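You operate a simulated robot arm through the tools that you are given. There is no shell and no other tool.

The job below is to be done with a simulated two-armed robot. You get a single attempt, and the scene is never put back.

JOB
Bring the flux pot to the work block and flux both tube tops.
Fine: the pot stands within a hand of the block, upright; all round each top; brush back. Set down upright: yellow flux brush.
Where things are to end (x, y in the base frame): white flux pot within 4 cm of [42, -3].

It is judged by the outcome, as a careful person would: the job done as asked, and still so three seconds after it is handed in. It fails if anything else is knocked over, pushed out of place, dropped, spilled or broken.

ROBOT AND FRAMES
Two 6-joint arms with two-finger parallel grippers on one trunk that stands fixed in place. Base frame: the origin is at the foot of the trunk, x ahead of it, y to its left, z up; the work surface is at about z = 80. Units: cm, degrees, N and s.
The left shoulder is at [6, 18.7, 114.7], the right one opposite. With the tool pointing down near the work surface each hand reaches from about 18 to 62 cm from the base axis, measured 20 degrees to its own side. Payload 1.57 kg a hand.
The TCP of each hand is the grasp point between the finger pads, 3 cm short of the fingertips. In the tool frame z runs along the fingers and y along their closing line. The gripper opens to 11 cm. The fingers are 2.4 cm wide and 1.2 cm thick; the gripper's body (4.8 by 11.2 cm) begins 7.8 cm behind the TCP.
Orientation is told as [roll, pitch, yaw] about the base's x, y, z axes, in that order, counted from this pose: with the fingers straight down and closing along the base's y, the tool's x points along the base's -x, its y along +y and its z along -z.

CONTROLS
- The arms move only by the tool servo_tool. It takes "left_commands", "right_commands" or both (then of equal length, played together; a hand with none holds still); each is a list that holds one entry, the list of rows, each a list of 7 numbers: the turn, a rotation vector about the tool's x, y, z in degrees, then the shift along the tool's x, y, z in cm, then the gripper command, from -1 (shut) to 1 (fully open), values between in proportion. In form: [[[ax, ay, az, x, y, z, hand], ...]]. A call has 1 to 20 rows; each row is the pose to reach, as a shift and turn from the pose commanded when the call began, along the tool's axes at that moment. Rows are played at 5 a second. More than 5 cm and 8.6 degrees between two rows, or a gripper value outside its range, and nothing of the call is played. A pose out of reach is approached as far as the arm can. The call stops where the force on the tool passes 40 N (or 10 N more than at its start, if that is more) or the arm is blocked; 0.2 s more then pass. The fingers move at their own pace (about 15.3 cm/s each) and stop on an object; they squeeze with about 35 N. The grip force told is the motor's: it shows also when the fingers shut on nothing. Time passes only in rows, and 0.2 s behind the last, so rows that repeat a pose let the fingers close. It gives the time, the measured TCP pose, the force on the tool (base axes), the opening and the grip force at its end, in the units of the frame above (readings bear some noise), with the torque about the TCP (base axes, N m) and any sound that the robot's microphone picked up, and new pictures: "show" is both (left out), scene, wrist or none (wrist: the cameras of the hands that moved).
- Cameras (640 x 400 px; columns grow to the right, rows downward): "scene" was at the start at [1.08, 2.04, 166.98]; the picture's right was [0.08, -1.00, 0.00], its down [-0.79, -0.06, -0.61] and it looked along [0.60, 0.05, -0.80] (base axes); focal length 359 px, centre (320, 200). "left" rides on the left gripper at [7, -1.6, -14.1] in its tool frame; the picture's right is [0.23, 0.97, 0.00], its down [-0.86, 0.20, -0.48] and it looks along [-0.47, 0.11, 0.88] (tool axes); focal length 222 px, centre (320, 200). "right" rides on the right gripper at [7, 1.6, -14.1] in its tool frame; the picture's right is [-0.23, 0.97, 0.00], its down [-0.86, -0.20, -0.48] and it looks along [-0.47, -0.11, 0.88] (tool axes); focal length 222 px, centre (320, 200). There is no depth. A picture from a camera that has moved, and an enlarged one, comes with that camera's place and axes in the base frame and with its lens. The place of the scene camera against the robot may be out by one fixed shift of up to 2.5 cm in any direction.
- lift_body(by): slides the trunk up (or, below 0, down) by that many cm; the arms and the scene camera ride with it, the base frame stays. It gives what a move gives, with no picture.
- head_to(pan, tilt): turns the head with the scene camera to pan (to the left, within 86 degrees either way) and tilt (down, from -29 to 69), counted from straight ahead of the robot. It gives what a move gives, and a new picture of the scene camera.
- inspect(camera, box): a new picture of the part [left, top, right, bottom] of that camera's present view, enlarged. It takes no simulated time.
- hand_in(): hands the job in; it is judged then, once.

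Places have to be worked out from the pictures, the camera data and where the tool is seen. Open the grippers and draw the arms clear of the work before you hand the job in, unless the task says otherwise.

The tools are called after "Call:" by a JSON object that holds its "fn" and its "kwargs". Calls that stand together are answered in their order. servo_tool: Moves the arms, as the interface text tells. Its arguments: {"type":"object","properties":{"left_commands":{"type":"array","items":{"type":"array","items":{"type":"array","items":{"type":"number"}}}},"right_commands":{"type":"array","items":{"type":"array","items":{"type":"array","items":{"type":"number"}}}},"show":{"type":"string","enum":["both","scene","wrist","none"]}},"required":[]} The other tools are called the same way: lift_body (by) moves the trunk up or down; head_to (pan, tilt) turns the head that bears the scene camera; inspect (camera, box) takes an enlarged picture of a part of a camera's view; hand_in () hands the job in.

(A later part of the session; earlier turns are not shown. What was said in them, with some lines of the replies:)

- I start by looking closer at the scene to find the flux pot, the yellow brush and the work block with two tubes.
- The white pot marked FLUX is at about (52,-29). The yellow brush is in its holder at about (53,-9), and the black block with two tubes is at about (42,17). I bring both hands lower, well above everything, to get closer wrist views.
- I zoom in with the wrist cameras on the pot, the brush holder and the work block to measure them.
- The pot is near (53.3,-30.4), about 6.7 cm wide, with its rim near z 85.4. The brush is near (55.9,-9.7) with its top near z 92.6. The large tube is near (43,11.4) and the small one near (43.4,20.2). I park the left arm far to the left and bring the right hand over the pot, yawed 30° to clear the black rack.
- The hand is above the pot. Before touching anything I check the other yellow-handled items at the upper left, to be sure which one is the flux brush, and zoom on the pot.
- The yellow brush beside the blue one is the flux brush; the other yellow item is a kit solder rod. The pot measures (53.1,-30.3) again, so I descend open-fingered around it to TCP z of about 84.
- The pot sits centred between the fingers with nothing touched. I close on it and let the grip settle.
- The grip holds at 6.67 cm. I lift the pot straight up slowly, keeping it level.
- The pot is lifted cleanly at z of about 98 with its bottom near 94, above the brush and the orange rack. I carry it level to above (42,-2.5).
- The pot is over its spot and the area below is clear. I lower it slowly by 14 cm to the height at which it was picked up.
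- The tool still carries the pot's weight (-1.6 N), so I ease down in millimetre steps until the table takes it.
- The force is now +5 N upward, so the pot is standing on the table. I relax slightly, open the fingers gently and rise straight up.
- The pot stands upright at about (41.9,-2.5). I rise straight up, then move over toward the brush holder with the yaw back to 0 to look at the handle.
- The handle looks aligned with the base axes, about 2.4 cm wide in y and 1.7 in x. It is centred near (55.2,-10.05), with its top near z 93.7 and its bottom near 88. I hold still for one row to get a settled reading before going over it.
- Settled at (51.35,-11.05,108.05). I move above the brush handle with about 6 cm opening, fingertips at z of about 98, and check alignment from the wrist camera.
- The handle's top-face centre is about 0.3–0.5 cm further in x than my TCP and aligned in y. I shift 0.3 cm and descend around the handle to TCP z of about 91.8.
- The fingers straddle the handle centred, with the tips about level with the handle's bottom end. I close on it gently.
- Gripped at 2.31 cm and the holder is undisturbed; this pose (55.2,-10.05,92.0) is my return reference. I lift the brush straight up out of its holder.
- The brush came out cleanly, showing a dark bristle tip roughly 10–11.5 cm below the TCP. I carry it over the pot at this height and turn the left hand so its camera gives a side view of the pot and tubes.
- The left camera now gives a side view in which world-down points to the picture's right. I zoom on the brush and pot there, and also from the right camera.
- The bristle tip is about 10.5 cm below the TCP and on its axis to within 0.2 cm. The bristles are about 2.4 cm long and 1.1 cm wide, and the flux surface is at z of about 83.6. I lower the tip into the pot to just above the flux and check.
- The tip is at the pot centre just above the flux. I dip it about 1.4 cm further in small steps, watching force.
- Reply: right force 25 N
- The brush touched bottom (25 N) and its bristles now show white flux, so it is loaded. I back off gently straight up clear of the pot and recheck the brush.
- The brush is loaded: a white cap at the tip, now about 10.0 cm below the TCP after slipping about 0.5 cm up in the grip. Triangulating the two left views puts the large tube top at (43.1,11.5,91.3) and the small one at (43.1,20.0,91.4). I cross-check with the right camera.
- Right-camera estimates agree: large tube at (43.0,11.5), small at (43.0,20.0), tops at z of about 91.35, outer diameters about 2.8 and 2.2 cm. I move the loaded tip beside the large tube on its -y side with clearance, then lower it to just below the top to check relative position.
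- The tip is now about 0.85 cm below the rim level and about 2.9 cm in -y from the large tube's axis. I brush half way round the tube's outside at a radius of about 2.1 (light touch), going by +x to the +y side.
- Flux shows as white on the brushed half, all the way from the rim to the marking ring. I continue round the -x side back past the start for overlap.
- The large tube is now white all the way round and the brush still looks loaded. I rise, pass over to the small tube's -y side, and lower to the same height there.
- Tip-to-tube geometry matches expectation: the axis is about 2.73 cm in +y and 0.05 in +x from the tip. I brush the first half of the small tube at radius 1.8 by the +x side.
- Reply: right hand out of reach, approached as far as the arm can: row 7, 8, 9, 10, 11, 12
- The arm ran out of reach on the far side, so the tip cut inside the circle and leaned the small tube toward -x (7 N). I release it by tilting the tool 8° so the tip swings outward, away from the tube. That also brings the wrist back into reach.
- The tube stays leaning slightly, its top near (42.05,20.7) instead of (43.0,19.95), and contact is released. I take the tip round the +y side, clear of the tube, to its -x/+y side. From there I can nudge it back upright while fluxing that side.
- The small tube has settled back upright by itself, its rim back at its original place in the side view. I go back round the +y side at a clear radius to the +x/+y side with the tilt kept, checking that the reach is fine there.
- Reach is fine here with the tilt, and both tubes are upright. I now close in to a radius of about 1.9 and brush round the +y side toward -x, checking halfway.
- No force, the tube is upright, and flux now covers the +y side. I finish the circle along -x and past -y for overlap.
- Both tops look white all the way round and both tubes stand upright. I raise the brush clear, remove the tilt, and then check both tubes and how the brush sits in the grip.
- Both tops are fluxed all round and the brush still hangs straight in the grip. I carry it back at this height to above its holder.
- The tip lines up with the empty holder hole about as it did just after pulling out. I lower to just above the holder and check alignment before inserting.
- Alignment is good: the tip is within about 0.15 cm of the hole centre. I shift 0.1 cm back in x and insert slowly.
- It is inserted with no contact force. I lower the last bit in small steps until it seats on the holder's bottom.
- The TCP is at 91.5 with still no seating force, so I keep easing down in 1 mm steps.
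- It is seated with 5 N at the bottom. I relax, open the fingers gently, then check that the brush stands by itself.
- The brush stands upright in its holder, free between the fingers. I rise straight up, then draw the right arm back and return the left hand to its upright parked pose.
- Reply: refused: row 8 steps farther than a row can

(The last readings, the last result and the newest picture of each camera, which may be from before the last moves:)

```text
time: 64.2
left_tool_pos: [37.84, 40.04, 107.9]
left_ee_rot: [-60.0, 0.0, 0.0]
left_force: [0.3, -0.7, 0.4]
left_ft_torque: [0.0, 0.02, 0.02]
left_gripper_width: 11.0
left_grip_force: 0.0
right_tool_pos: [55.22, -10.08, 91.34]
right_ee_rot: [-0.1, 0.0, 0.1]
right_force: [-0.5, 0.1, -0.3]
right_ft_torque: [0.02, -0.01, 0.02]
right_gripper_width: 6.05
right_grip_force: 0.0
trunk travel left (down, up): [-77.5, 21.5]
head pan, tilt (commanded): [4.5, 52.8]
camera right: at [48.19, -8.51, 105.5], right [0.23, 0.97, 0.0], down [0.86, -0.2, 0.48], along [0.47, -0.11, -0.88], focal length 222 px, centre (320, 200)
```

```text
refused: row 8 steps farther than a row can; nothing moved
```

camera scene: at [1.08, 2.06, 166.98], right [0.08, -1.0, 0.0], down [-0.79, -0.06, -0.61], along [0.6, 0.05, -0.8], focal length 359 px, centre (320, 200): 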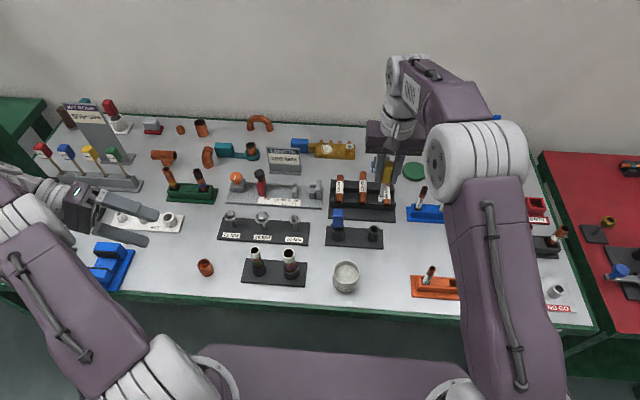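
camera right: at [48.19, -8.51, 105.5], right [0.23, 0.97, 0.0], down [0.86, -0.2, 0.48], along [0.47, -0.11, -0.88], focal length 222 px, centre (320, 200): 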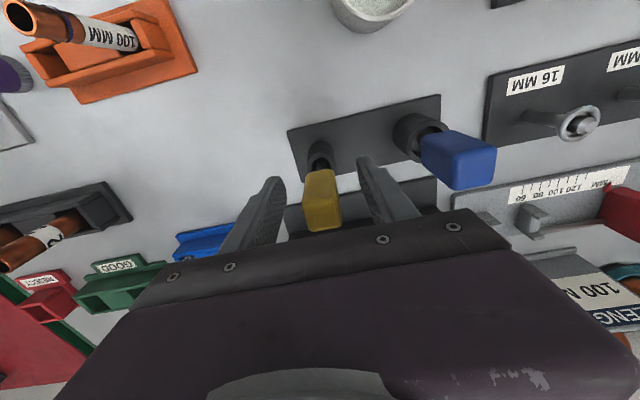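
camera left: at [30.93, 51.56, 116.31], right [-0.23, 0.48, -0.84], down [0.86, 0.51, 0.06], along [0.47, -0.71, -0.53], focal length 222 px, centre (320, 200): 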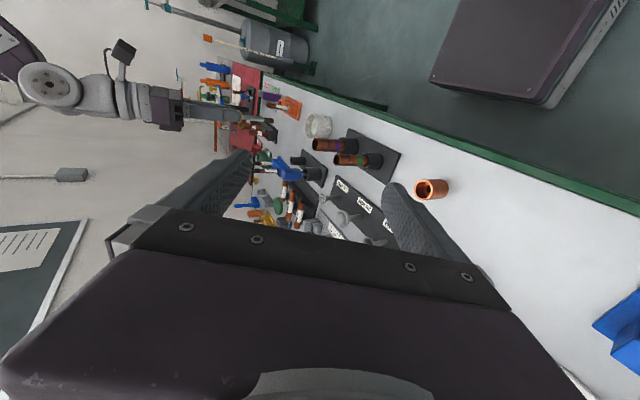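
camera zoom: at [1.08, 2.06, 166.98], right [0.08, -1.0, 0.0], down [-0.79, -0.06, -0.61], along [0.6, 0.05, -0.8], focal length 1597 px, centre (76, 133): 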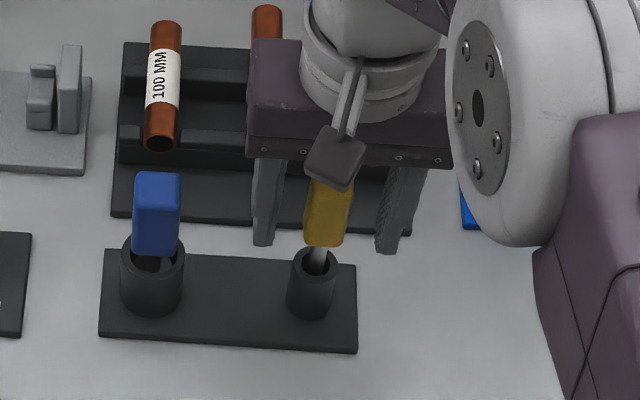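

The last rows stepped slightly too far; I repeat with smaller steps.

Call:
{"fn": "servo_tool", "kwargs": {"right_commands": [[[0, 0, 0, 0, 0, -1, 0.1], [0, 0, 0, 0, 0, -3, 0.1], [0, 0, 0, 0, 0, -6, 0.1], [0, 0, 0, 0, 0, -9, 0.1], [0, 0, 0, 0, 0, -12, 0.1], [0, 0, 0, 0, 0, -16, 0.1], [0, 0, 0, 1.5, -0.5, -19, 0.3], [0, 0, 0, 4, -1.5, -22, 0.6], [0, 0, 0, 7, -2.5, -25, 1], [0, 0, 0, 10, -3.5, -28, 1], [0, 0, 0, 13, -4.5, -31, 1], [0, 0, 0, 16, -5.5, -33, 1]]], "left_commands": [[[0, 0, 0, 0, 0, 0, 1], [0, 0, 0, 0, -1, -1, 1], [-6, 0, 0, 0, -2, -2, 1], [-12, 0, 0, 0, -3, -3, 1], [-18, 0, 0, 0, -4, -4, 1], [-24, 0, 0, 0, -5, -5, 1], [-30, 0, 0, 0, -6, -6, 1], [-36, 0, 0, 0, -7, -7, 1], [-42, 0, 0, 0, -8, -8, 1], [-48, 0, 0, 0, -9, -9, 1], [-54, 0, 0, 0, -10, -10, 1], [-60, 0, 0, 0, -10.5, -10.5, 1]]]}}

Call:
{"fn": "inspect", "kwargs": {"camera": "scene", "box": [220, 180, 420, 310]}}

Call:
{"fn": "inspect", "kwargs": {"camera": "right", "box": [280, 70, 560, 230]}}

```text
time: 66.8
left_tool_pos: [37.64, 43.67, 122.4]
left_ee_rot: [0.2, -0.1, 0.0]
left_force: [-0.6, 0.1, 0.5]
left_ft_torque: [0.01, -0.02, 0.02]
left_gripper_width: 11.03
left_grip_force: 0.0
left hand out of reach, approached as far as the arm can: row 2
right_tool_pos: [38.77, -15.86, 124.34]
right_ee_rot: [0.1, -0.1, 0.0]
right_force: [1.0, 0.3, 0.1]
right_ft_torque: [0.0, -0.02, 0.03]
right_gripper_width: 11.0
right_grip_force: 0.0
trunk travel left (down, up): [-77.5, 21.5]
head pan, tilt (commanded): [4.5, 52.8]
camera scene: at [0.8, 1.89, 166.98], right [0.08, -1.0, 0.0], down [-0.79, -0.06, -0.61], along [0.6, 0.05, -0.8], focal length 359 px, centre (320, 200)
camera right: at [31.81, -14.25, 138.61], right [0.23, 0.97, 0.0], down [0.85, -0.2, 0.48], along [0.47, -0.11, -0.88], focal length 222 px, centre (320, 200)
camera left: at [30.73, 42.06, 136.55], right [-0.23, 0.97, 0.0], down [0.85, 0.2, 0.48], along [0.47, 0.11, -0.88], focal length 222 px, centre (320, 200)
```

scene: 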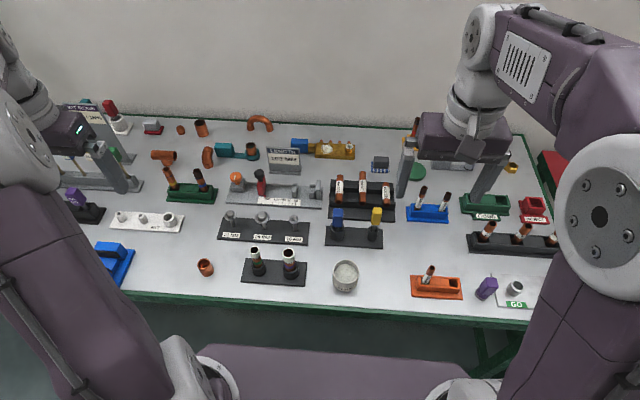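
right: 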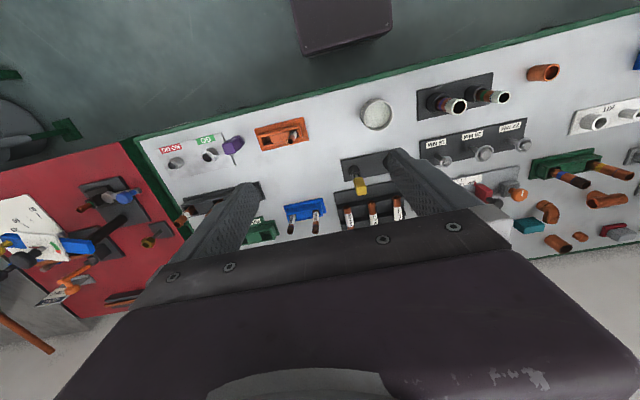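
left: 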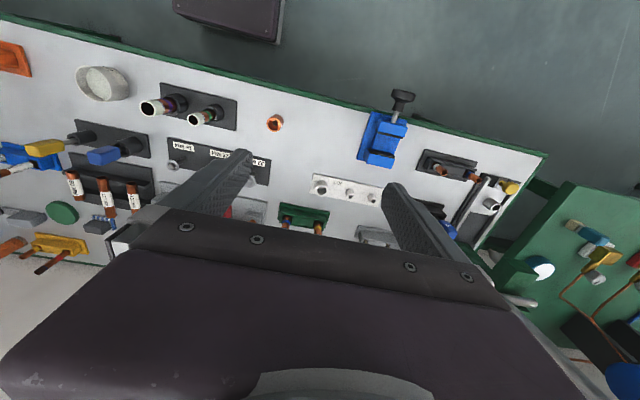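

```text
3.08 times, centred on (320, 245) of scene
camera zoom: at [0.8, 1.89, 166.98], right [0.08, -1.0, 0.0], down [-0.79, -0.06, -0.61], along [0.6, 0.05, -0.8], focal length 1106 px, centre (320, 62)
```

zoom: 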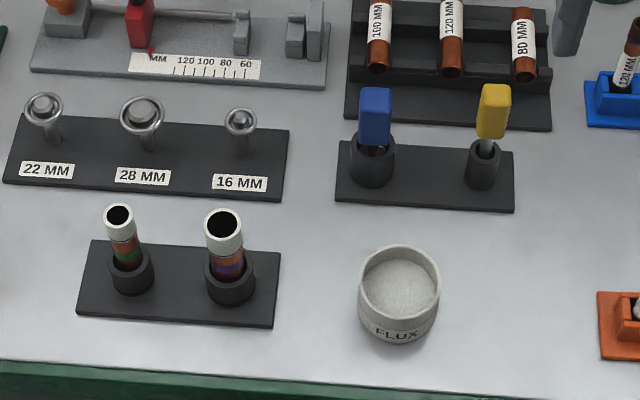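

```text
2.29 times, centred on (420, 150) of right
camera zoom: at [31.81, -14.25, 138.61], right [0.23, 0.97, 0.0], down [0.85, -0.2, 0.48], along [0.47, -0.11, -0.88], focal length 508 px, centre (91, 314)
```

zoom: 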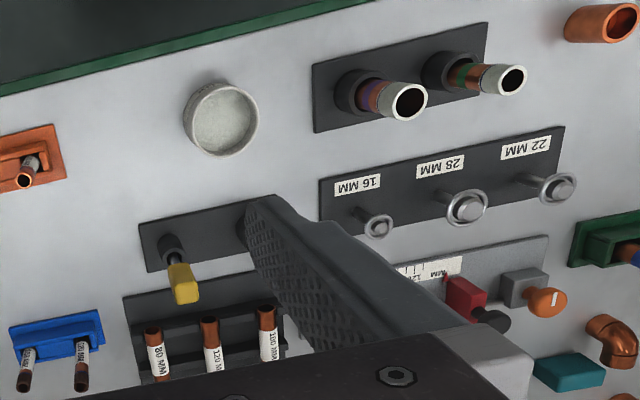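

Everything checks out:
- **Pot:** it stands upright at about (42,-3), clear of the block.
- **Tubes:** both tops are white with flux all round, and both tubes are upright in their sockets.
- **Brush:** the yellow brush is back upright in its holder, and nothing else has moved.

Both grippers are open and the arms are clear, so I hand the job in.

Call:
{"fn": "hand_in", "kwargs": {}}

```text
The job is handed in.
```

The job is handed in. The flux pot is at the work block, both tube tops are fluxed all the way round, and the yellow brush is back upright in its holder.

- **Pot:** it stands upright at about (42, -3). I measured it between x 41.6 and 42.1 and y -2.5 and -3.3, well inside the 4 cm allowance, and it is about 7 cm clear of the block's edge.
- **Tubes:** both show white flux from the rim down to the marking ring, and both stand upright in their sockets.
- **One mishap:** on the small tube's far side the right arm ran out of reach. The brush pushed the tube top about 1.6 cm sideways with roughly 7 N. It settled back upright after I tilted the tool away, and I finished that side with the tilt.
- **Brush:** I lowered it until it seated in its holder and it stood on its own when I opened the fingers. It had slipped about half a centimetre up in the grip when I dipped it.

In the final pictures everything else looks undisturbed. Both grippers are open and the arms are clear of the work.
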